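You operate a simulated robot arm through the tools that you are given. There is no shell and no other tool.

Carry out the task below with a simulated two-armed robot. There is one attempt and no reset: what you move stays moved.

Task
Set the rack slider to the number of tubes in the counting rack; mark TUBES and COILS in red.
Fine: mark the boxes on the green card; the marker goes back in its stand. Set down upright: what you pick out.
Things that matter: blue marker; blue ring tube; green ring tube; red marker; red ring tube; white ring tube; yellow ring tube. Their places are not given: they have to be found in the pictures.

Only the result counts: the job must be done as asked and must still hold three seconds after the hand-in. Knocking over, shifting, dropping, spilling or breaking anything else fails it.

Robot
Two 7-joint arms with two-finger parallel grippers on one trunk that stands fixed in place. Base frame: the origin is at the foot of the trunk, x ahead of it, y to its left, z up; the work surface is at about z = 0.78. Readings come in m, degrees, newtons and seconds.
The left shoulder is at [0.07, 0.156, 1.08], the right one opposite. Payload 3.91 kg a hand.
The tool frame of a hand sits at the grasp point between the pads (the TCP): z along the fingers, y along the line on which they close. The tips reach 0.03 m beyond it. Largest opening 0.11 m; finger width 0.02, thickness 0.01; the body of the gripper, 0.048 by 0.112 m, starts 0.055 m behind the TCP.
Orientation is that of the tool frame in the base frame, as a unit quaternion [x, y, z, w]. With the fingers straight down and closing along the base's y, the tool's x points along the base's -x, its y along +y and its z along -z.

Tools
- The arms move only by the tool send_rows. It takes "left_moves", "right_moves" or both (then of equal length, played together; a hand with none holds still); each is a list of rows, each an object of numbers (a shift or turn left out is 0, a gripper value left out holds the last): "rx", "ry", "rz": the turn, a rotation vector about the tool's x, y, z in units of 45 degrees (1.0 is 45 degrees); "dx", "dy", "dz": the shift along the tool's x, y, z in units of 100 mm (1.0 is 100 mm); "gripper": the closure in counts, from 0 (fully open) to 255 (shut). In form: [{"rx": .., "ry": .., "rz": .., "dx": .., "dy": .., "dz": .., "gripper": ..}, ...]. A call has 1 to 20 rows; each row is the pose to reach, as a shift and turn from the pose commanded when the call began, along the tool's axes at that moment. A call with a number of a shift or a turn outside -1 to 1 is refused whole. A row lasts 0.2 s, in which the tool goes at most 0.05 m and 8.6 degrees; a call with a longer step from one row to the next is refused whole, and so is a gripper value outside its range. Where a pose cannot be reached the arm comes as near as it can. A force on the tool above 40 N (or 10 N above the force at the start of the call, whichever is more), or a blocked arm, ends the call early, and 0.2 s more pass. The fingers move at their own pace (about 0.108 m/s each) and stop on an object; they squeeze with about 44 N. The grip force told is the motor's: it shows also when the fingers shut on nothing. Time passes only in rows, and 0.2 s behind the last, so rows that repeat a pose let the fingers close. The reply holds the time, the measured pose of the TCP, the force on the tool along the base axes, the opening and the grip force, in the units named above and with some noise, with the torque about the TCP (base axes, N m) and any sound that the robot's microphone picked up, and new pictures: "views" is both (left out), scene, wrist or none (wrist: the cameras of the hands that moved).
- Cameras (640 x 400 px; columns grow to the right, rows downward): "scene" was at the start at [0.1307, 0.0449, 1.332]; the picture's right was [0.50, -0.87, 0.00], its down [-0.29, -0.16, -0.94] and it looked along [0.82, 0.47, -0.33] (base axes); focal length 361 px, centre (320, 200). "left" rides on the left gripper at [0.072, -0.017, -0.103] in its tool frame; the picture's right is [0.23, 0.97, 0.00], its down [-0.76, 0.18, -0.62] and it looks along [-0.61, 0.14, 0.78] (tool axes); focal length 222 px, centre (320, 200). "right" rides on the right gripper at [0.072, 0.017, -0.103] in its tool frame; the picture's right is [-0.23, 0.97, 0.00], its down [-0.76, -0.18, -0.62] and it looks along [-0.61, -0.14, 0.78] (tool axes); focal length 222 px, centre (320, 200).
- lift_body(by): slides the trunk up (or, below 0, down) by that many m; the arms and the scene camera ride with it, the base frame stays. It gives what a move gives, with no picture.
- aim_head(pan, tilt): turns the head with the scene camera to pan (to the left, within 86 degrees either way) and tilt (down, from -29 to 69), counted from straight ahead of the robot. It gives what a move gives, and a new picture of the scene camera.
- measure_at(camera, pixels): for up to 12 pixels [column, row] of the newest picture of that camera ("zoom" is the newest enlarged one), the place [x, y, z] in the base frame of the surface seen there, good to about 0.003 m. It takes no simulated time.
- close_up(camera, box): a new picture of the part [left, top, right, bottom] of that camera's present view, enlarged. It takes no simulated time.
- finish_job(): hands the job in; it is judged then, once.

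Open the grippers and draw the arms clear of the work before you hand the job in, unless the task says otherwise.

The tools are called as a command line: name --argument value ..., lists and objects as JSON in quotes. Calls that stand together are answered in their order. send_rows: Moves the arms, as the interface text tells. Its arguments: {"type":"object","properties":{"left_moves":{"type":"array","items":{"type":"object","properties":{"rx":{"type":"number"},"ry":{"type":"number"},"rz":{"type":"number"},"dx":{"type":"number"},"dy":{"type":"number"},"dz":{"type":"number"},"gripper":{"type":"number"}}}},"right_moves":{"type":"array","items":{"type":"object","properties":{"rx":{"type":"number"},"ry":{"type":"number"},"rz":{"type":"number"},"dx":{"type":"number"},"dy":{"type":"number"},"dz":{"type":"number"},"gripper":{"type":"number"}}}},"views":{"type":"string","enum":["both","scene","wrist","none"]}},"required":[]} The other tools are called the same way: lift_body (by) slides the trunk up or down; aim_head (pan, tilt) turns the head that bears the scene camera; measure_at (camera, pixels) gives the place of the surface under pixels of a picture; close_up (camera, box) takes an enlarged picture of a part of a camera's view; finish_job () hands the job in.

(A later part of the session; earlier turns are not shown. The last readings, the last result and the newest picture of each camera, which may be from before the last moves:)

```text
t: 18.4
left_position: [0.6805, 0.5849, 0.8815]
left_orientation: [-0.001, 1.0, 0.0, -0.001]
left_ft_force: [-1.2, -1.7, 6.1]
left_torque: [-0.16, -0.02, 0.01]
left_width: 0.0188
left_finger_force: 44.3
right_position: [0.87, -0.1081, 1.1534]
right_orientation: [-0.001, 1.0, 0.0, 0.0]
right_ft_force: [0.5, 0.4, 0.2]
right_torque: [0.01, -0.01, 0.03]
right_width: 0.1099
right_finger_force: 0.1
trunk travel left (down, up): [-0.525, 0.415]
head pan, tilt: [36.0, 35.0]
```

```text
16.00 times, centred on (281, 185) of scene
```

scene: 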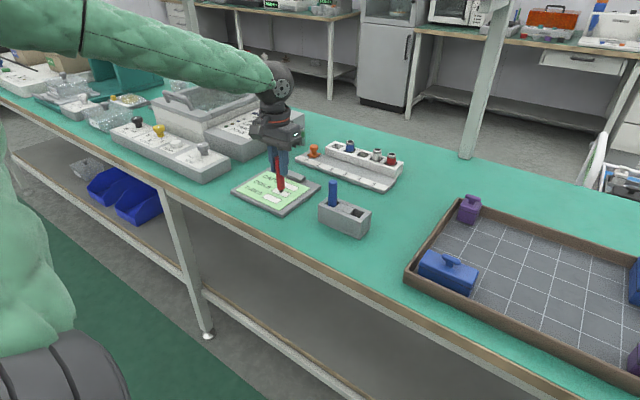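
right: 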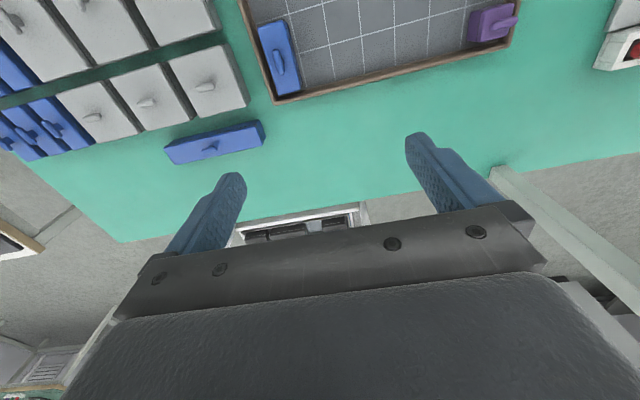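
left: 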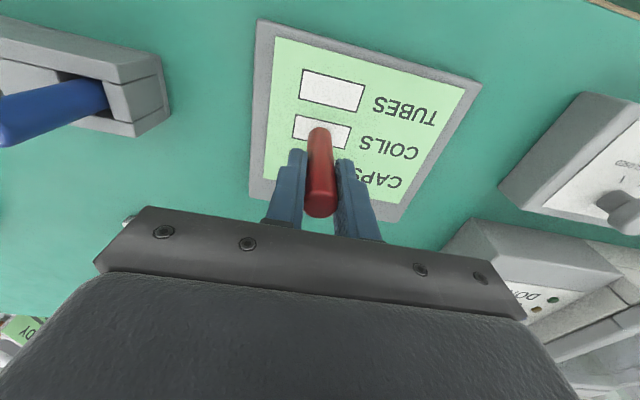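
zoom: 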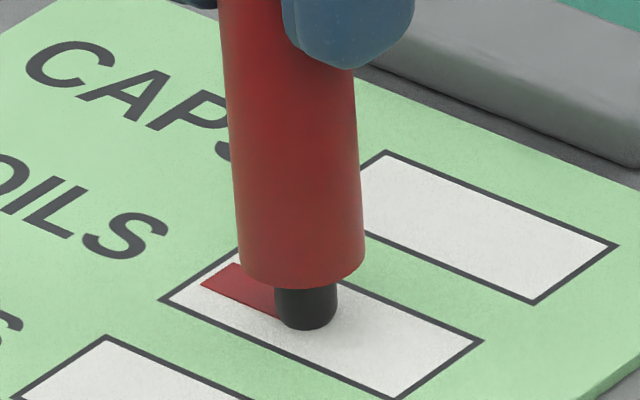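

A red stripe has appeared in the COILS box. I'll lift straight up and check the mark.

send_rows --left_moves '[{"dz": -0.15}, {"dz": -0.4}, {"dz": -0.5}, {"dz": -0.5}]' --views "both"

close_up --camera "scene" --box '[255, 170, 305, 210]'

```text
t: 19.4
left_position: [0.6794, 0.5853, 0.9296]
left_orientation: [0.0, 1.0, 0.001, 0.0]
left_ft_force: [0.2, 0.1, 0.0]
left_torque: [0.03, 0.03, 0.02]
left_width: 0.0186
left_finger_force: 44.2
right_position: [0.8711, -0.107, 1.1519]
right_orientation: [0.0, 1.0, 0.0, 0.0]
right_ft_force: [0.1, 1.1, 0.6]
right_torque: [0.02, 0.0, 0.02]
right_width: 0.1102
right_finger_force: 0.1
trunk travel left (down, up): [-0.525, 0.415]
head pan, tilt: [36.0, 35.0]
```

scene: 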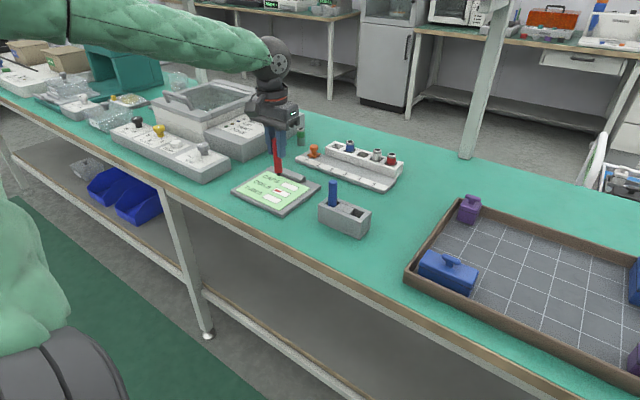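
left: 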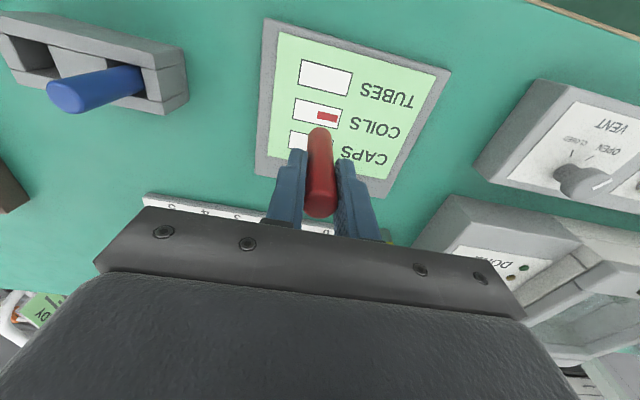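

```text
10.00 times, centred on (280, 190) of scene
```

zoom: 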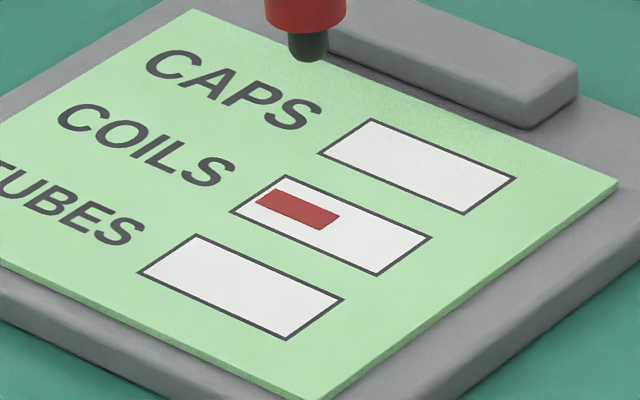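

The mark sits in the left half of the COILS box, from (258,195) to (340,220). I'll measure it against the box, since the tip path was near the box centre.

measure_at --camera "zoom" --pixels '[[260, 198], [337, 223], [300, 208], [287, 177], [428, 238], [377, 272], [236, 211], [332, 225], [240, 287], [308, 58]]'

measure_at --camera "left" --pixels '[[327, 116], [317, 113], [338, 119], [324, 77], [296, 100], [341, 112]]'

close_up --camera "left" --box '[270, 40, 400, 140]'

```text
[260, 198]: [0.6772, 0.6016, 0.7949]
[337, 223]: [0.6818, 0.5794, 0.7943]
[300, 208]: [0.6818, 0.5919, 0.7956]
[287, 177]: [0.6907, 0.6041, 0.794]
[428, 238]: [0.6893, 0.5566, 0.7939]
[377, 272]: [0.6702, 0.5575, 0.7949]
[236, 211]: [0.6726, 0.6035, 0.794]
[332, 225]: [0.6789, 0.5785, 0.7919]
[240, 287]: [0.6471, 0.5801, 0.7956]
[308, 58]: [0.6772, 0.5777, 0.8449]
```

```text
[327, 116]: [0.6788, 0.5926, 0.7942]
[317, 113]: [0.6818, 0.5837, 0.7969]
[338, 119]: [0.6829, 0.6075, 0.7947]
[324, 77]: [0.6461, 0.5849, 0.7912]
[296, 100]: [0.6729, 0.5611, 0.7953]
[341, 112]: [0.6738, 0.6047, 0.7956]
```

```text
4.00 times, centred on (335, 90) of left
```

zoom: 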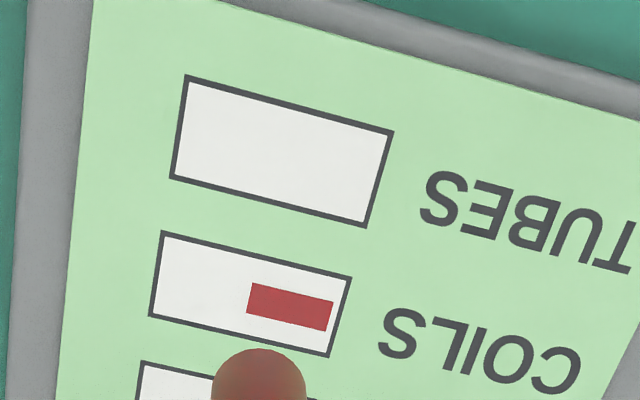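

The bar looks like it grows from the box's left edge with the stroke drawn, and it fills just under half the width. I'll press again and draw a longer stroke across the COILS box to make the mark complete.

send_rows --left_moves '[{"dy": 0.07, "dx": -0.005, "dz": 0.25}, {"dy": 0.07, "dx": -0.005, "dz": 0.45}, {"dy": 0.07, "dx": -0.005, "dz": 0.49}, {"dy": 0.07, "dx": -0.005, "dz": 0.506}, {"dy": 0.07, "dx": -0.005, "dz": 0.506}, {"dy": 0.04, "dx": -0.009, "dz": 0.506}, {"dy": 0.01, "dx": -0.012, "dz": 0.506}, {"dy": -0.02, "dx": -0.016, "dz": 0.506}, {"dy": -0.05, "dx": -0.02, "dz": 0.506}, {"dy": -0.08, "dx": -0.024, "dz": 0.506}, {"dy": -0.11, "dx": -0.028, "dz": 0.506}, {"dy": -0.14, "dx": -0.032, "dz": 0.506}]' --views "none"

close_up --camera "scene" --box '[255, 170, 305, 210]'

```text
t: 22.0
left_position: [0.6831, 0.5694, 0.8796]
left_orientation: [-0.001, 1.0, 0.0, 0.0]
left_ft_force: [-0.4, 3.4, 8.6]
left_torque: [0.25, -0.02, 0.01]
left_width: 0.0185
left_finger_force: 43.8
right_position: [0.8728, -0.1076, 1.1525]
right_orientation: [0.0, 1.0, 0.0, 0.001]
right_ft_force: [0.1, 0.2, 0.7]
right_torque: [0.04, 0.03, -0.01]
right_width: 0.1101
right_finger_force: 0.1
trunk travel left (down, up): [-0.525, 0.415]
head pan, tilt: [36.0, 35.0]
```

```text
10.00 times, centred on (280, 190) of scene
```

zoom: 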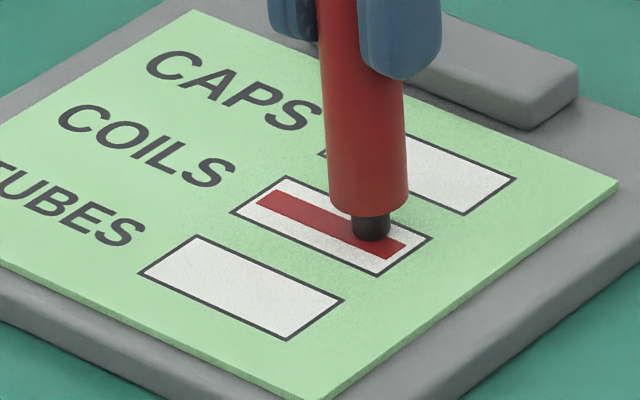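

The COILS bar is now full. I'll lift, move over to the TUBES box about 36 mm nearer, and draw the same stroke there and back.

send_rows --left_moves '[{"dz": -0.15}, {"dz": -0.3}, {"dz": -0.3, "dx": 0.18, "dy": 0.1}, {"dz": -0.3, "dx": 0.365, "dy": 0.21}, {"dz": -0.3, "dx": 0.365, "dy": 0.21}, {"dz": -0.1, "dx": 0.365, "dy": 0.21}, {"dz": -0.1, "dx": 0.365, "dy": 0.21}]' --views "none"

close_up --camera "scene" --box '[250, 170, 300, 210]'

close_up --camera "left" --box '[250, 40, 410, 160]'

```text
t: 23.6
left_position: [0.6465, 0.5916, 0.8894]
left_orientation: [0.0, 1.0, 0.0, -0.001]
left_ft_force: [-0.2, 0.0, -0.6]
left_torque: [0.0, 0.02, 0.01]
left_width: 0.0186
left_finger_force: 43.5
right_position: [0.8722, -0.1074, 1.1522]
right_orientation: [-0.001, 1.0, 0.0, 0.0]
right_ft_force: [0.3, -0.5, -0.1]
right_torque: [0.02, -0.01, 0.02]
right_width: 0.1102
right_finger_force: 0.0
trunk travel left (down, up): [-0.525, 0.415]
head pan, tilt: [36.0, 35.0]
```

```text
10.00 times, centred on (275, 190) of scene
```

zoom: 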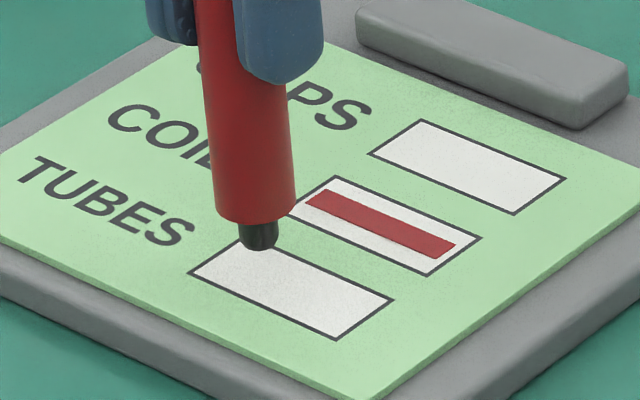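

```text
3.33 times, centred on (330, 100) of left
```

zoom: 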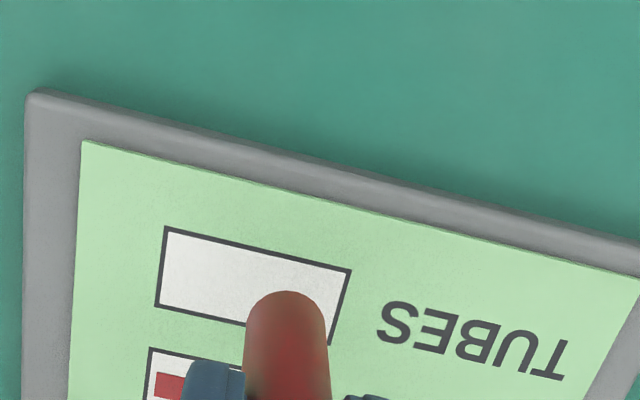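

The tip is about 10 mm above the left part of the TUBES box and should land mid-height. I'll press and stroke to the right, then back.

send_rows --left_moves '[{"dz": 0.05}, {"dz": 0.085}, {"dz": 0.1}, {"dz": 0.1}, {"dz": 0.1, "dy": -0.03, "dx": -0.004}, {"dz": 0.1, "dy": -0.06, "dx": -0.008}, {"dz": 0.1, "dy": -0.09, "dx": -0.012}, {"dz": 0.1, "dy": -0.12, "dx": -0.016}, {"dz": 0.1, "dy": -0.15, "dx": -0.02}, {"dz": 0.1, "dy": -0.18, "dx": -0.024}, {"dz": 0.1, "dy": -0.21, "dx": -0.028}]' --views "none"

close_up --camera "scene" --box '[250, 170, 300, 210]'

```text
t: 26.0
left_position: [0.6502, 0.5718, 0.8811]
left_orientation: [-0.001, 1.0, 0.0, 0.0]
left_ft_force: [0.7, 1.9, 8.2]
left_torque: [0.25, 0.02, 0.03]
left_width: 0.0184
left_finger_force: 44.2
right_position: [0.8708, -0.1072, 1.1523]
right_orientation: [-0.001, 1.0, 0.001, 0.0]
right_ft_force: [0.1, 0.5, 0.1]
right_torque: [-0.03, 0.0, -0.01]
right_width: 0.1097
right_finger_force: 0.2
trunk travel left (down, up): [-0.525, 0.415]
head pan, tilt: [36.0, 35.0]
```

```text
10.00 times, centred on (275, 190) of scene
```

zoom: 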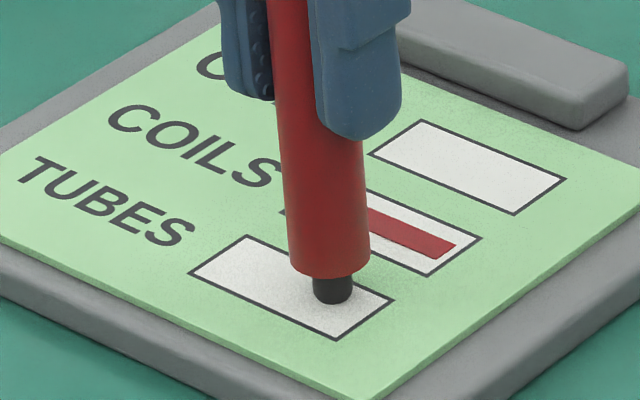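

The force is 8 N but no red shows in TUBES yet. I'll drag back to the left with contact kept.

send_rows --left_moves '[{"dz": 0.004}, {"dz": 0.004, "dy": 0.03, "dx": 0.004}, {"dz": 0.004, "dy": 0.06, "dx": 0.008}, {"dz": 0.004, "dy": 0.09, "dx": 0.012}, {"dz": 0.004, "dy": 0.12, "dx": 0.016}, {"dz": 0.004, "dy": 0.15, "dx": 0.02}]' --views "none"

close_up --camera "scene" --box '[250, 170, 300, 210]'

```text
t: 27.4
left_position: [0.6479, 0.5843, 0.8792]
left_orientation: [-0.002, 1.0, -0.001, 0.0]
left_ft_force: [0.5, -4.1, 12.3]
left_torque: [-0.34, -0.03, 0.0]
left_width: 0.0185
left_finger_force: 44.1
right_position: [0.8703, -0.1088, 1.1524]
right_orientation: [-0.001, 1.0, -0.001, 0.0]
right_ft_force: [-0.1, 0.7, -0.5]
right_torque: [0.03, -0.01, -0.02]
right_width: 0.1099
right_finger_force: 0.1
trunk travel left (down, up): [-0.525, 0.415]
head pan, tilt: [36.0, 35.0]
```

```text
10.00 times, centred on (275, 190) of scene
```

zoom: 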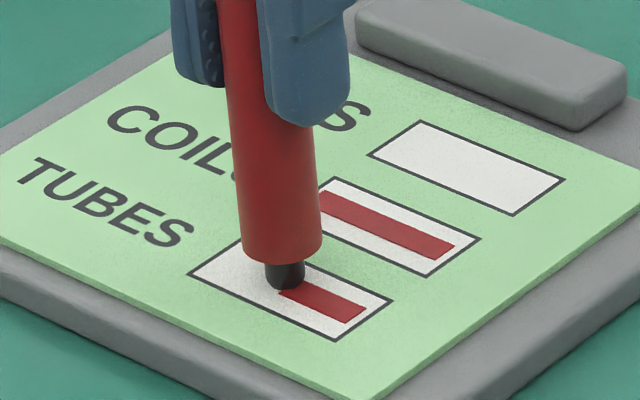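

Red now shows in TUBES from about (285,295) to (365,310). I'll lift and see whether the left part is marked too.

send_rows --left_moves '[{"dz": -0.15}, {"dz": -0.4}, {"dz": -0.5}, {"dz": -0.5}]' --views "wrist"

close_up --camera "scene" --box '[250, 170, 300, 210]'

close_up --camera "left" --box '[250, 40, 410, 160]'

```text
t: 28.4
left_position: [0.6481, 0.5856, 0.9296]
left_orientation: [-0.001, 1.0, 0.001, 0.0]
left_ft_force: [-0.2, 0.8, -0.1]
left_torque: [0.0, -0.02, 0.02]
left_width: 0.0189
left_finger_force: 44.3
right_position: [0.873, -0.107, 1.1522]
right_orientation: [-0.001, 1.0, 0.001, 0.001]
right_ft_force: [-0.2, 0.6, -0.6]
right_torque: [-0.03, -0.01, 0.03]
right_width: 0.1098
right_finger_force: 0.1
trunk travel left (down, up): [-0.525, 0.415]
head pan, tilt: [36.0, 35.0]
```

left: 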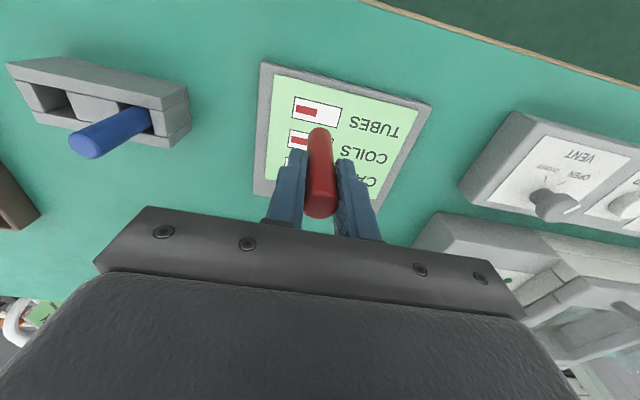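

```text
10.00 times, centred on (275, 190) of scene
```

zoom: 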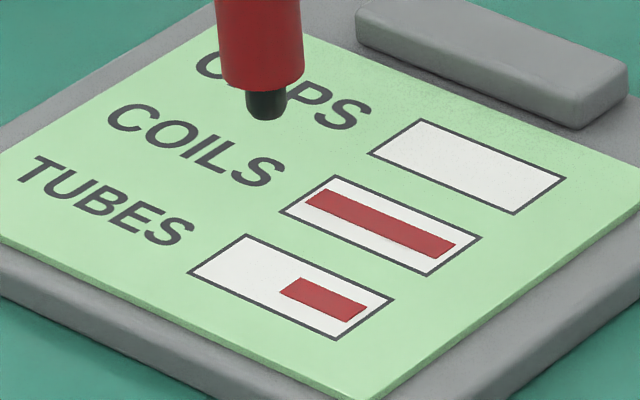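

```text
3.33 times, centred on (330, 100) of left
```

zoom: 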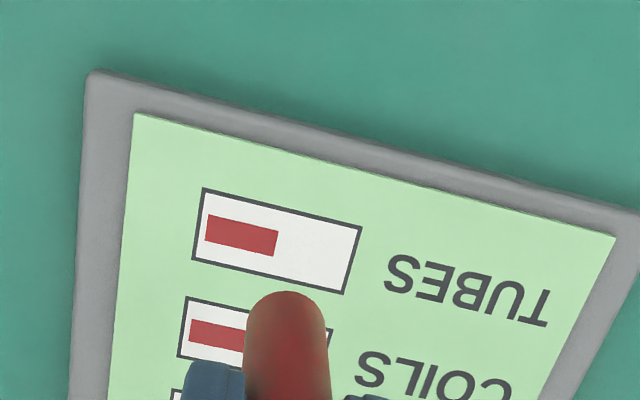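

The TUBES mark covers only the right half, so the left half remains. I'll press again at the present place and drag about 10 mm to the left.

send_rows --left_moves '[{"dz": 0.25}, {"dz": 0.45}, {"dz": 0.49}, {"dz": 0.502}, {"dz": 0.502}, {"dz": 0.502, "dy": 0.02, "dx": 0.002}, {"dz": 0.502, "dy": 0.04, "dx": 0.005}, {"dz": 0.502, "dy": 0.06, "dx": 0.008}, {"dz": 0.502, "dy": 0.08, "dx": 0.01}, {"dz": 0.502, "dy": 0.1, "dx": 0.013}]' --views "none"

close_up --camera "scene" --box '[250, 170, 300, 210]'

```text
t: 30.6
left_position: [0.648, 0.5952, 0.8806]
left_orientation: [-0.001, 1.0, 0.0, 0.0]
left_ft_force: [0.4, -4.1, 11.7]
left_torque: [-0.35, -0.05, -0.01]
left_width: 0.0187
left_finger_force: 43.8
right_position: [0.8723, -0.1087, 1.1529]
right_orientation: [-0.001, 1.0, 0.0, 0.0]
right_ft_force: [-0.3, 0.3, -0.5]
right_torque: [0.0, 0.0, 0.03]
right_width: 0.1101
right_finger_force: 0.0
trunk travel left (down, up): [-0.525, 0.415]
head pan, tilt: [36.0, 35.0]
```

```text
10.00 times, centred on (275, 190) of scene
```

zoom: 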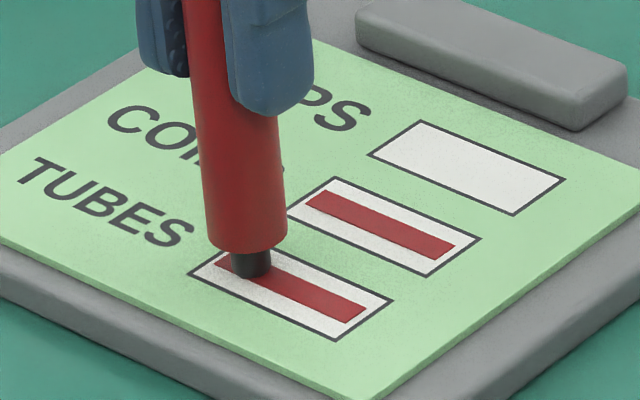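

Both boxes now show full red bars. I'll lift the marker, then carry it back towards the stand well above the blue marker.

send_rows --left_moves '[{"dz": -0.15}, {"dz": -0.4}, {"dz": -0.7}, {"dz": -1.0}, {"dz": -1.0}]' --views "none"

send_rows --left_moves '[{"dz": -0.3}, {"dz": -0.3, "dy": -0.3, "dx": -0.1}, {"dz": -0.3, "dy": -0.65, "dx": -0.2}, {"dz": -0.3, "dy": -1.0, "dx": -0.31}]' --views "none"

send_rows --left_moves '[{"dy": -0.35}, {"dy": -0.7}, {"dy": -1.0}, {"dy": -1.0}]' --views "none"

send_rows --left_moves '[{"dy": -0.2}, {"dy": -0.39}, {"dy": -0.39}]' --views "both"

close_up --camera "scene" --box '[300, 120, 400, 250]'

close_up --camera "left" --box '[260, 60, 420, 220]'

```text
t: 31.8
left_position: [0.6469, 0.5974, 0.9774]
left_orientation: [0.0, 1.0, 0.0, 0.0]
left_ft_force: [-0.7, 0.0, -0.1]
left_torque: [0.0, 0.0, -0.03]
left_width: 0.0189
left_finger_force: 43.9
right_position: [0.8733, -0.1059, 1.1517]
right_orientation: [0.0, 1.0, 0.0, 0.0]
right_ft_force: [0.5, 0.9, 0.6]
right_torque: [-0.06, -0.02, 0.0]
right_width: 0.1103
right_finger_force: 0.0
trunk travel left (down, up): [-0.525, 0.415]
head pan, tilt: [36.0, 35.0]
```

```text
t: 32.8
left_position: [0.6784, 0.4934, 1.0093]
left_orientation: [-0.001, 1.0, -0.001, 0.001]
left_ft_force: [-0.4, -0.3, 0.5]
left_torque: [0.0, 0.05, 0.0]
left_width: 0.0185
left_finger_force: 44.0
right_position: [0.873, -0.1079, 1.1508]
right_orientation: [-0.001, 1.0, 0.0, 0.0]
right_ft_force: [0.0, -0.6, 0.6]
right_torque: [0.01, -0.02, 0.01]
right_width: 0.1099
right_finger_force: 0.0
trunk travel left (down, up): [-0.525, 0.415]
head pan, tilt: [36.0, 35.0]
```

```text
t: 33.8
left_position: [0.6787, 0.3958, 1.0071]
left_orientation: [-0.001, 1.0, 0.0, -0.001]
left_ft_force: [-0.1, 1.1, 0.7]
left_torque: [-0.06, 0.02, -0.01]
left_width: 0.0187
left_finger_force: 44.0
right_position: [0.8718, -0.1073, 1.1507]
right_orientation: [-0.001, 1.0, 0.0, -0.001]
right_ft_force: [1.2, -0.5, 0.7]
right_torque: [-0.02, 0.0, 0.0]
right_width: 0.1101
right_finger_force: 0.0
trunk travel left (down, up): [-0.525, 0.415]
head pan, tilt: [36.0, 35.0]
```

```text
t: 34.6
left_position: [0.6784, 0.3584, 1.0082]
left_orientation: [-0.001, 1.0, 0.0, 0.0]
left_ft_force: [-0.7, 0.4, -0.6]
left_torque: [-0.02, -0.04, -0.02]
left_width: 0.0186
left_finger_force: 43.7
right_position: [0.8735, -0.1069, 1.1529]
right_orientation: [-0.001, 1.0, 0.0, -0.001]
right_ft_force: [0.9, -1.1, 0.1]
right_torque: [0.03, 0.01, -0.02]
right_width: 0.1101
right_finger_force: 0.1
trunk travel left (down, up): [-0.525, 0.415]
head pan, tilt: [36.0, 35.0]
```

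scene: 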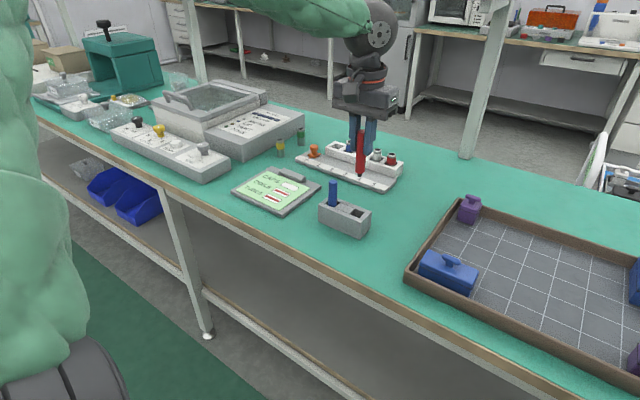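
left: 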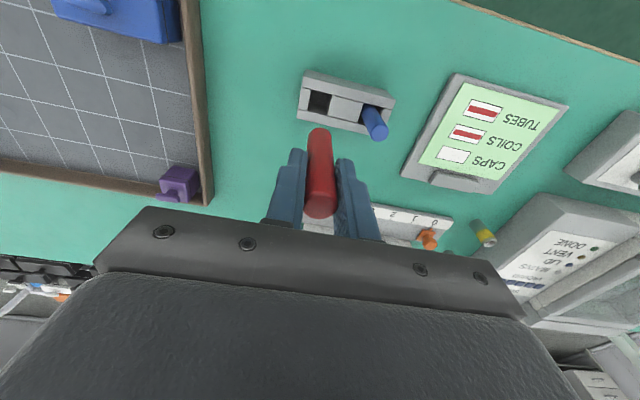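

```text
3.08 times, centred on (350, 185) of scene
```

zoom: 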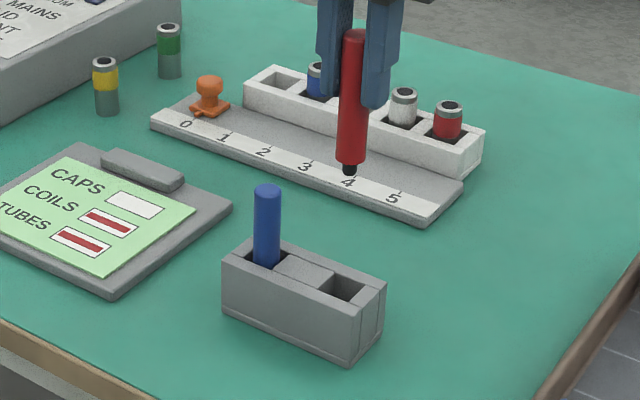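

```text
2.50 times, centred on (340, 140) of left
```

zoom: 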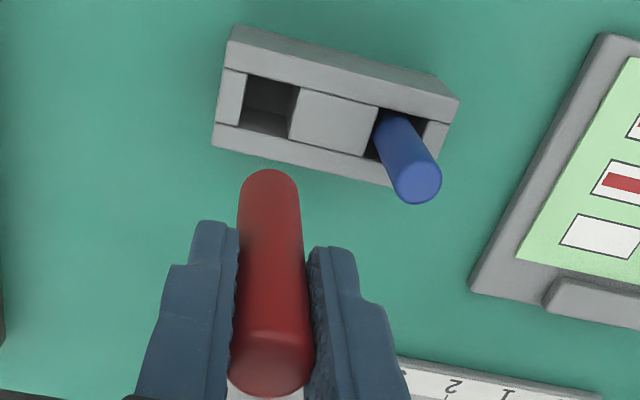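

The scene shows both marks and the empty hole of the stand. I'll measure the hole's rim from the left zoom and then the tip from the scene picture.

measure_at --camera "zoom" --pixels '[[232, 95], [240, 97], [302, 110], [265, 131], [282, 138], [270, 68], [285, 70], [295, 112], [265, 110], [340, 120], [398, 160], [430, 180]]'

measure_at --camera "scene" --pixels '[[360, 176], [359, 174], [360, 171], [361, 138], [361, 150], [360, 160]]'

```text
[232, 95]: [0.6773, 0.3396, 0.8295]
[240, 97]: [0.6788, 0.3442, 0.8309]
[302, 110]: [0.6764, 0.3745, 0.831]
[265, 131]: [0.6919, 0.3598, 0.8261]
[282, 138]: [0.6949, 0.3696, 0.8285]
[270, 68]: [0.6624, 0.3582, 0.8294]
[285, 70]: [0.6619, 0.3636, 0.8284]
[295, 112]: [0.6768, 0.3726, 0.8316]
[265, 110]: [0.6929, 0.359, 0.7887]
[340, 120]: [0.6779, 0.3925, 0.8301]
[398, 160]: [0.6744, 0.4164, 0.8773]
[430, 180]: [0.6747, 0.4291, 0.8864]
```

```text
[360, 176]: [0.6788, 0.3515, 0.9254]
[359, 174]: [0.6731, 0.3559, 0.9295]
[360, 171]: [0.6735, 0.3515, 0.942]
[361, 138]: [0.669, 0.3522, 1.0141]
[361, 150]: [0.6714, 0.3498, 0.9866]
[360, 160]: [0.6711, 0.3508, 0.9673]
```

The hole spans roughly y 0.344–0.371 and x 0.665–0.690, and the marker axis is near (0.679, 0.355). I'll lower to just above the stand's rim and check.

send_rows --left_moves '[{"dy": 0.01, "dz": 0.3}, {"dy": 0.01, "dz": 0.6}, {"dy": 0.01, "dz": 0.85}, {"dy": 0.01, "dz": 0.85}]' --views "both"

close_up --camera "scene" --box '[310, 160, 390, 245]'

close_up --camera "left" --box '[260, 60, 420, 220]'

```text
t: 35.6
left_position: [0.6783, 0.3584, 0.9242]
left_orientation: [0.0, 1.0, -0.001, 0.001]
left_ft_force: [-0.2, -0.5, -0.1]
left_torque: [0.03, 0.01, -0.01]
left_width: 0.0185
left_finger_force: 43.9
right_position: [0.8722, -0.1079, 1.1529]
right_orientation: [-0.001, 1.0, 0.0, 0.0]
right_ft_force: [0.3, 0.7, -0.6]
right_torque: [0.0, -0.02, 0.01]
right_width: 0.1097
right_finger_force: 0.1
trunk travel left (down, up): [-0.525, 0.415]
head pan, tilt: [36.0, 35.0]
```

scene: 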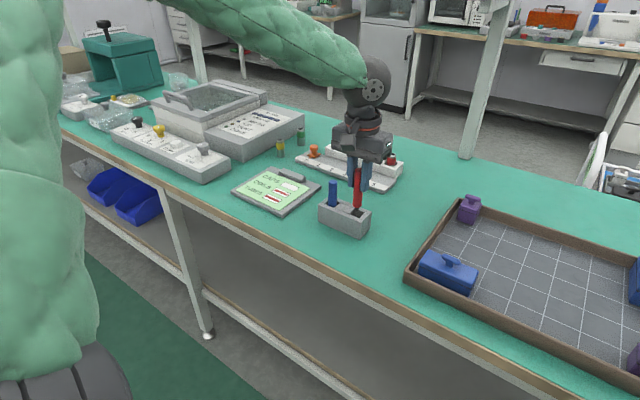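
left: 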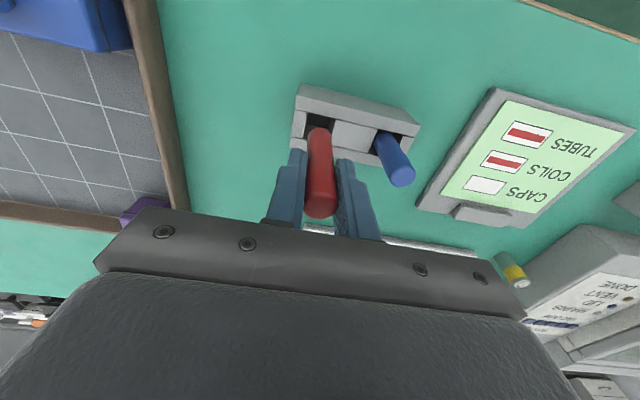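

```text
4.71 times, centred on (350, 202) of scene
```

zoom: 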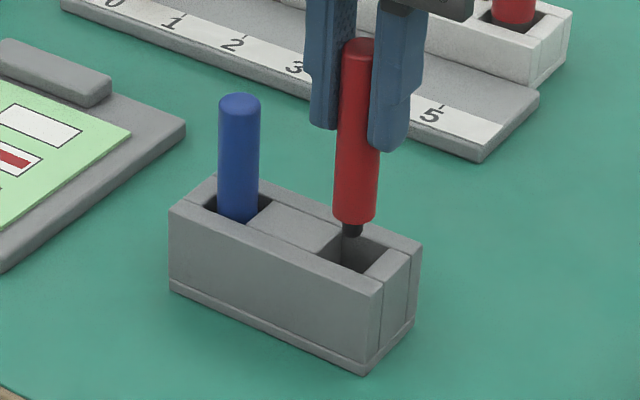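

```text
2.50 times, centred on (340, 140) of left
```

zoom: 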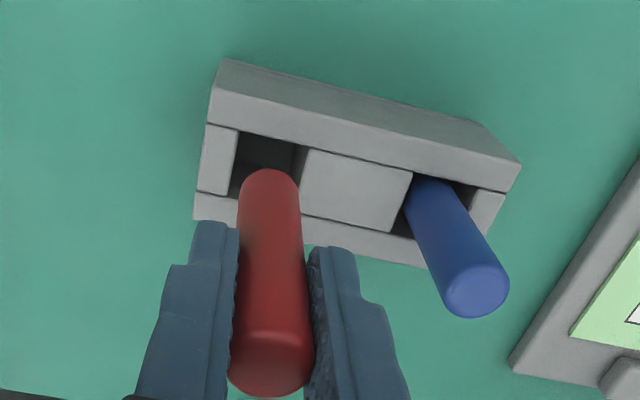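

The tip at (351,230) is lined up with the hole at about (353,252). I'll descend slowly to TCP z≈0.873 while watching the force.

send_rows --left_moves '[{"dz": 0.1}, {"dz": 0.2}, {"dz": 0.3}, {"dz": 0.4}, {"dz": 0.48}, {"dz": 0.51}, {"dz": 0.51}]' --views "both"

close_up --camera "scene" --box '[310, 160, 390, 245]'

```text
t: 37.2
left_position: [0.6782, 0.3575, 0.8729]
left_orientation: [0.0, 1.0, 0.0, 0.001]
left_ft_force: [0.4, 1.5, 0.5]
left_torque: [0.02, -0.03, 0.06]
left_width: 0.0187
left_finger_force: 44.2
right_position: [0.8723, -0.1063, 1.152]
right_orientation: [-0.001, 1.0, 0.0, 0.0]
right_ft_force: [-0.1, -0.1, -0.7]
right_torque: [0.01, -0.02, 0.0]
right_width: 0.11
right_finger_force: 0.0
trunk travel left (down, up): [-0.525, 0.415]
head pan, tilt: [36.0, 35.0]
```

scene: 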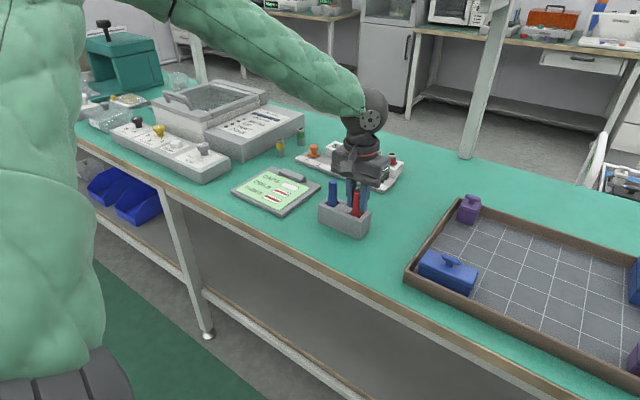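
left: 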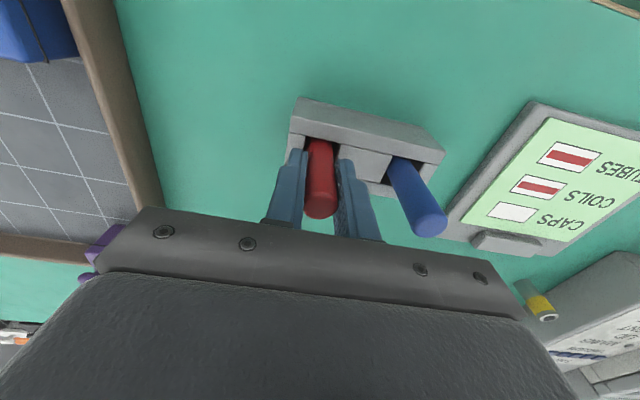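

```text
4.71 times, centred on (350, 202) of scene
```

zoom: 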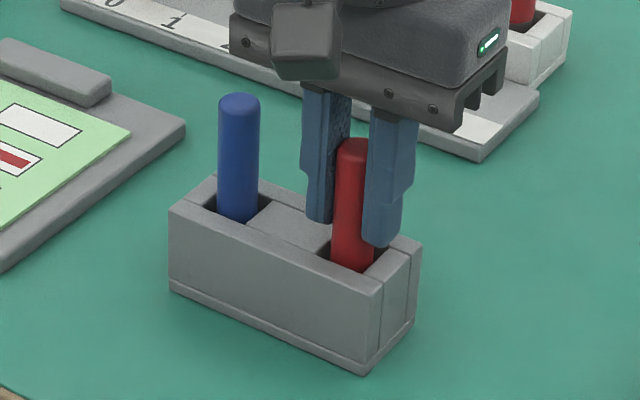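

The marker is inside the hole with no contact force. I'll lower a few more millimetres to find the bottom.

send_rows --left_moves '[{"dz": 0.02}, {"dz": 0.035}, {"dz": 0.035}]' --views "none"

```text
t: 38.0
left_position: [0.6767, 0.3559, 0.8713]
left_orientation: [0.0, 1.0, 0.0, 0.002]
left_ft_force: [3.2, 4.2, 32.3]
left_torque: [0.35, -0.31, 0.01]
left_width: 0.0186
left_finger_force: 43.6
right_position: [0.8693, -0.1083, 1.1544]
right_orientation: [-0.001, 1.0, 0.0, 0.0]
right_ft_force: [0.1, -0.7, 0.0]
right_torque: [0.05, -0.01, 0.01]
right_width: 0.1099
right_finger_force: 0.1
trunk travel left (down, up): [-0.525, 0.415]
head pan, tilt: [36.0, 35.0]
```

It touched bottom at z≈0.871 with 32 N. I'll ease back up 3 mm, then open the fingers to about 60 mm.

send_rows --left_moves '[{"dz": -0.03}, {"dz": -0.03}]' --views "none"

send_rows --left_moves '[{"gripper": 220}, {"gripper": 180}, {"gripper": 140}, {"gripper": 115}, {"gripper": 115}]' --views "both"

close_up --camera "scene" --box '[310, 160, 390, 245]'

```text
t: 38.6
left_position: [0.6784, 0.358, 0.8713]
left_orientation: [-0.001, 1.0, 0.0, -0.001]
left_ft_force: [1.7, -0.3, 11.1]
left_torque: [-0.01, -0.22, 0.01]
left_width: 0.0186
left_finger_force: 44.5
right_position: [0.8719, -0.108, 1.1521]
right_orientation: [0.0, 1.0, 0.0, 0.0]
right_ft_force: [-0.4, -0.4, 0.0]
right_torque: [0.01, 0.01, 0.03]
right_width: 0.1099
right_finger_force: 0.0
trunk travel left (down, up): [-0.525, 0.415]
head pan, tilt: [36.0, 35.0]
```

```text
t: 39.8
left_position: [0.6779, 0.3581, 0.8715]
left_orientation: [-0.002, 1.0, 0.0, 0.0]
left_ft_force: [-1.3, 0.3, -0.2]
left_torque: [0.05, 0.0, 0.03]
left_width: 0.0605
left_finger_force: 0.1
right_position: [0.8731, -0.1072, 1.1522]
right_orientation: [-0.001, 1.0, 0.0, -0.001]
right_ft_force: [-0.3, -0.4, -0.2]
right_torque: [-0.01, -0.02, 0.0]
right_width: 0.1102
right_finger_force: 0.0
trunk travel left (down, up): [-0.525, 0.415]
head pan, tilt: [36.0, 35.0]
```

scene: 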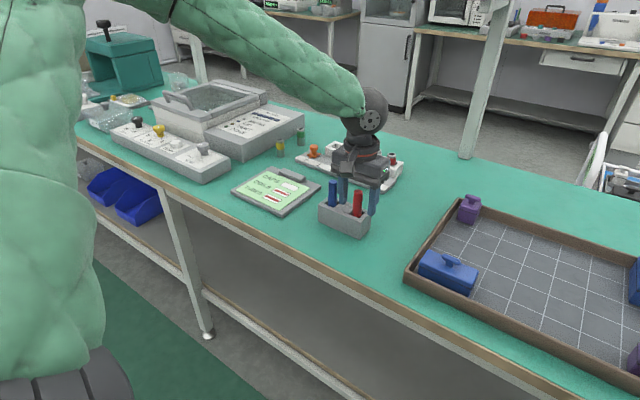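
left: 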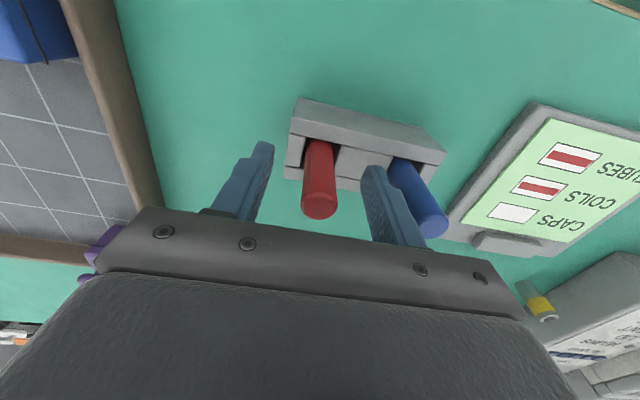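

```text
4.71 times, centred on (350, 202) of scene
```

zoom: 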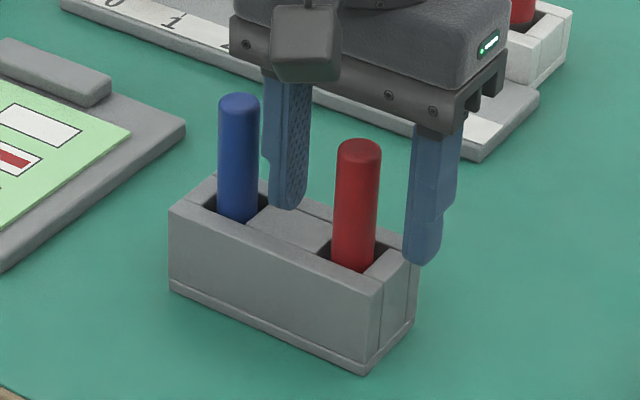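

The red marker stands in its hole and is released. I'll rise straight up, then move towards the slider area above the card.

send_rows --left_moves '[{"dz": -0.2}, {"dz": -0.5}, {"dz": -0.8}, {"dz": -1.0}]' --views "none"

send_rows --left_moves '[{"dz": -0.3}, {"dz": -0.5, "dy": 0.3, "dx": -0.2}, {"dz": -0.5, "dy": 0.6, "dx": -0.4}, {"dz": -0.5, "dy": 1.0, "dx": -0.6}]' --views "none"

send_rows --left_moves '[{"dy": 0.35, "ry": -0.17}, {"dy": 0.7, "ry": -0.34}, {"dy": 1.0, "ry": -0.5}, {"dy": 1.0, "ry": -0.667}]' --views "both"

```text
t: 40.8
left_position: [0.6782, 0.3585, 0.9717]
left_orientation: [0.0, 1.0, 0.0, 0.0]
left_ft_force: [0.1, -0.1, 0.2]
left_torque: [0.03, -0.01, -0.02]
left_width: 0.0604
left_finger_force: 0.1
right_position: [0.8722, -0.1078, 1.1512]
right_orientation: [-0.001, 1.0, 0.001, 0.0]
right_ft_force: [-0.1, -0.4, 0.9]
right_torque: [-0.03, -0.02, -0.01]
right_width: 0.11
right_finger_force: 0.1
trunk travel left (down, up): [-0.525, 0.415]
head pan, tilt: [36.0, 35.0]
```

```text
t: 41.8
left_position: [0.7389, 0.4597, 1.0211]
left_orientation: [-0.002, 1.0, -0.001, -0.001]
left_ft_force: [0.8, 0.1, -0.6]
left_torque: [-0.04, 0.03, -0.04]
left_width: 0.0604
left_finger_force: 0.0
right_position: [0.8722, -0.1063, 1.1523]
right_orientation: [-0.001, 1.0, -0.001, 0.0]
right_ft_force: [1.1, -0.2, -0.4]
right_torque: [-0.04, -0.01, 0.0]
right_width: 0.1097
right_finger_force: 0.0
trunk travel left (down, up): [-0.525, 0.415]
head pan, tilt: [36.0, 35.0]
```

```text
t: 42.8
left_position: [0.7382, 0.5591, 1.0217]
left_orientation: [0.0, 0.966, -0.001, 0.26]
left_ft_force: [-0.8, 0.5, -0.1]
left_torque: [0.01, -0.01, -0.03]
left_width: 0.0605
left_finger_force: 0.1
right_position: [0.8717, -0.1082, 1.1522]
right_orientation: [0.0, 1.0, 0.0, 0.0]
right_ft_force: [-0.5, 0.6, 0.5]
right_torque: [0.03, 0.0, 0.01]
right_width: 0.1101
right_finger_force: 0.0
trunk travel left (down, up): [-0.525, 0.415]
head pan, tilt: [36.0, 35.0]
```

scene: 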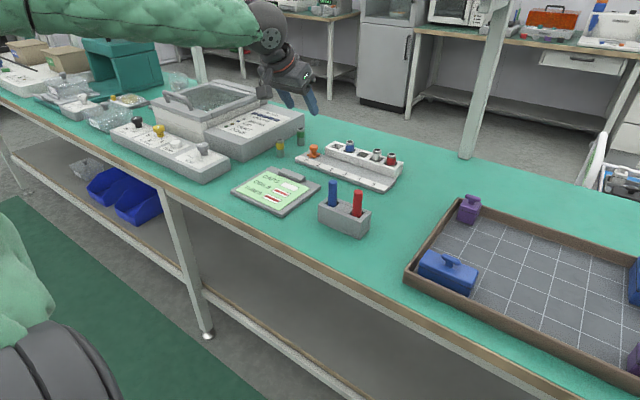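
left: 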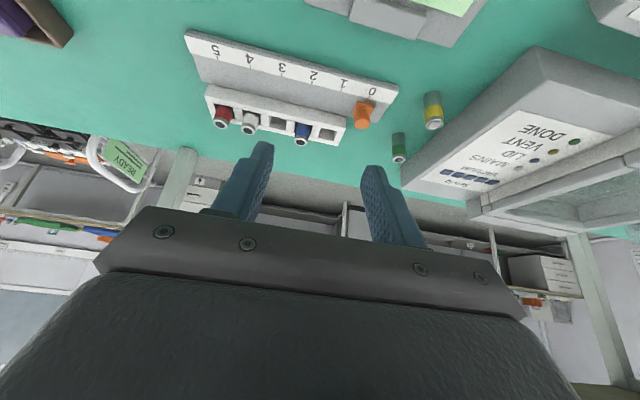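

The hand is tilted 30° and the left view shows the rack from above with the slider knob at (362,115). I'll enlarge it to confirm the count and re-measure the knob.

close_up --camera "left" --box '[180, 20, 450, 170]'

measure_at --camera "left" --pixels '[[362, 121], [362, 115], [364, 106], [357, 121], [368, 121], [362, 103], [283, 75], [432, 120], [345, 88], [397, 152]]'

```text
2.37 times, centred on (315, 95) of left
```

zoom: 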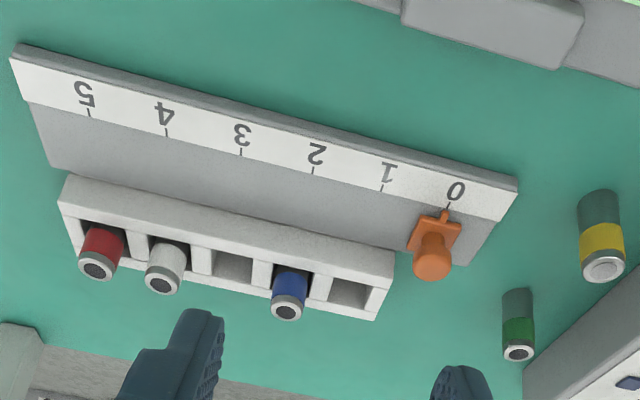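

```text
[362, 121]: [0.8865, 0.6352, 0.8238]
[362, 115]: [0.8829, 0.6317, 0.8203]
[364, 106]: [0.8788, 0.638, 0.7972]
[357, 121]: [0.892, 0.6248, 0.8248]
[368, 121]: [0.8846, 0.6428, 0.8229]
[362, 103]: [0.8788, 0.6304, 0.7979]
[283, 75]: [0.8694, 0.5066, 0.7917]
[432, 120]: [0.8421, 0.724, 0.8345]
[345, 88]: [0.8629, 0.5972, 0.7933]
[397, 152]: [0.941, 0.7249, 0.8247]
```

Three tubes (red, white, blue) are confirmed in the rack; slots one and three are empty, so the target is 3. I'll move the tilted hand out towards the point above the knob.

send_rows --left_moves '[{"dx": -0.19, "dy": 0.18, "dz": 0.17}, {"dx": -0.38, "dy": 0.36, "dz": 0.34}, {"dx": -0.57, "dy": 0.55, "dz": 0.5}, {"dx": -0.77, "dy": 0.73, "dz": 0.67}, {"dx": -0.77, "dy": 0.73, "dz": 0.67}]' --views "both"

```text
t: 44.0
left_position: [0.8369, 0.6304, 1.0042]
left_orientation: [-0.002, 0.966, 0.001, 0.259]
left_ft_force: [0.3, -0.7, 0.5]
left_torque: [0.03, 0.01, 0.02]
left_width: 0.0605
left_finger_force: 0.0
right_position: [0.871, -0.107, 1.1523]
right_orientation: [-0.001, 1.0, 0.0, 0.0]
right_ft_force: [-0.2, 0.0, 0.1]
right_torque: [0.03, 0.0, 0.01]
right_width: 0.11
right_finger_force: 0.1
trunk travel left (down, up): [-0.525, 0.415]
head pan, tilt: [36.0, 35.0]
```

scene: 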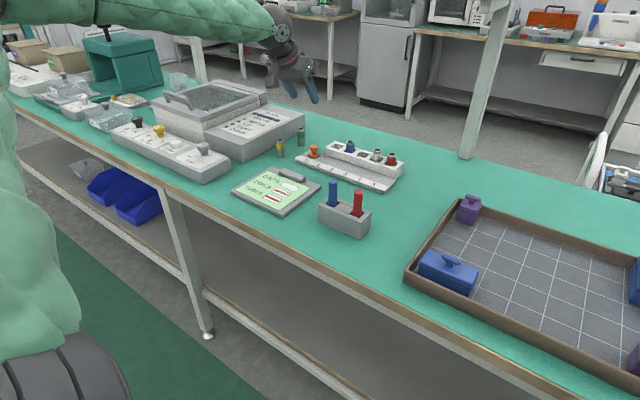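
left: 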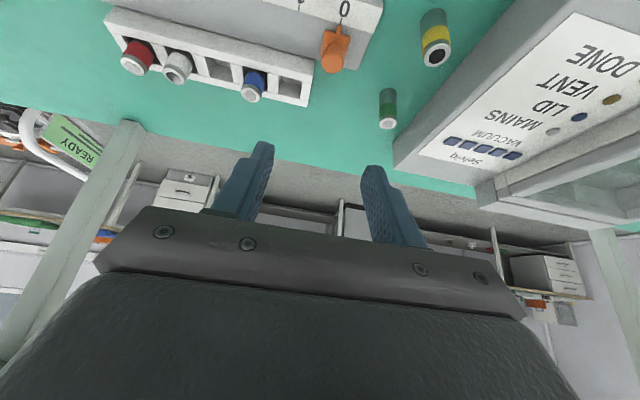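

The pose was reached exactly. I'll measure the knob again from this closer view, then advance to about 0.92 m height.

measure_at --camera "left" --pixels '[[332, 60], [332, 50], [322, 52], [344, 52], [335, 70], [338, 33], [325, 42], [346, 40]]'

send_rows --left_moves '[{"dx": 0.01, "dz": 0.3}, {"dx": 0.03, "dz": 0.6}, {"dx": 0.056, "dz": 0.937}, {"dx": 0.056, "dz": 0.937}]' --views "both"

close_up --camera "scene" --box '[250, 70, 410, 200]'

```text
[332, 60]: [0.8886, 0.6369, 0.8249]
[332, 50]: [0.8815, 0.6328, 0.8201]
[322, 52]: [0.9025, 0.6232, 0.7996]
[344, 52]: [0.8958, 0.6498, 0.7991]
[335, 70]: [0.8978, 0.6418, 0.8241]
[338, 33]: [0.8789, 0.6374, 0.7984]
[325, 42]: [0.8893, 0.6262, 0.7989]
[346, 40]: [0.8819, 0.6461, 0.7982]
```

```text
t: 45.0
left_position: [0.8783, 0.6297, 0.9193]
left_orientation: [-0.001, 0.966, 0.0, 0.26]
left_ft_force: [0.1, 1.1, 0.3]
left_torque: [0.01, 0.03, -0.01]
left_width: 0.0602
left_finger_force: 0.1
right_position: [0.871, -0.1087, 1.1521]
right_orientation: [-0.001, 1.0, 0.001, 0.001]
right_ft_force: [0.0, 0.3, 0.1]
right_torque: [0.01, -0.03, -0.02]
right_width: 0.1098
right_finger_force: 0.2
trunk travel left (down, up): [-0.525, 0.415]
head pan, tilt: [36.0, 35.0]
```

scene: 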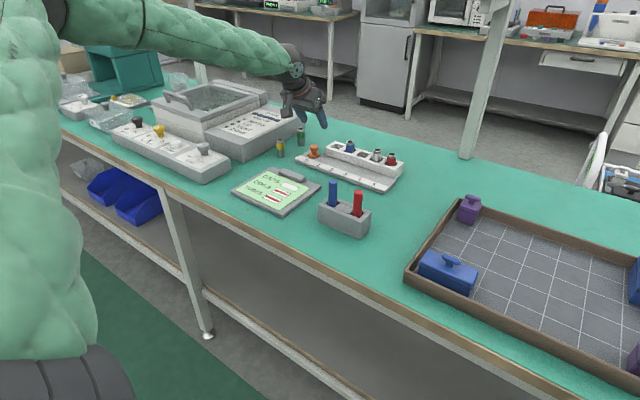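
left: 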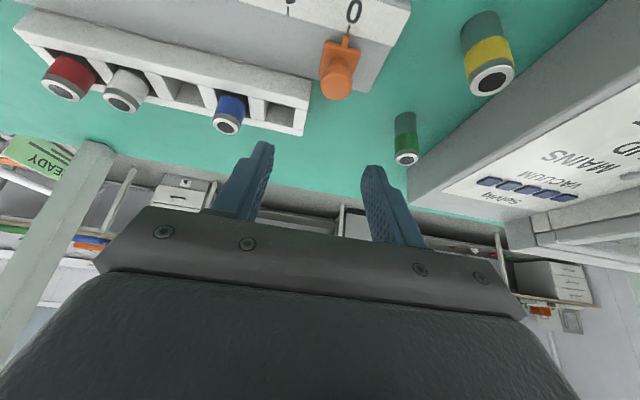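

```text
3.08 times, centred on (330, 135) of scene
```

zoom: 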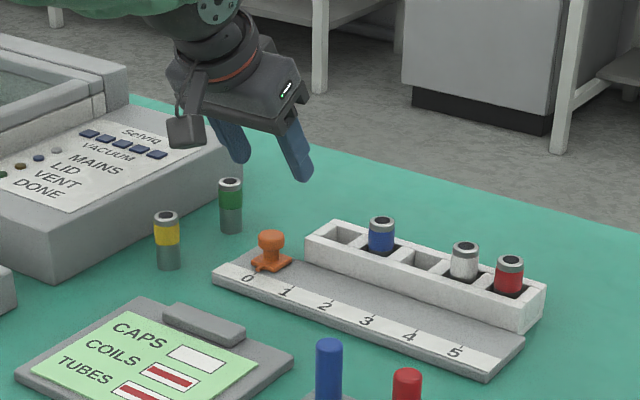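

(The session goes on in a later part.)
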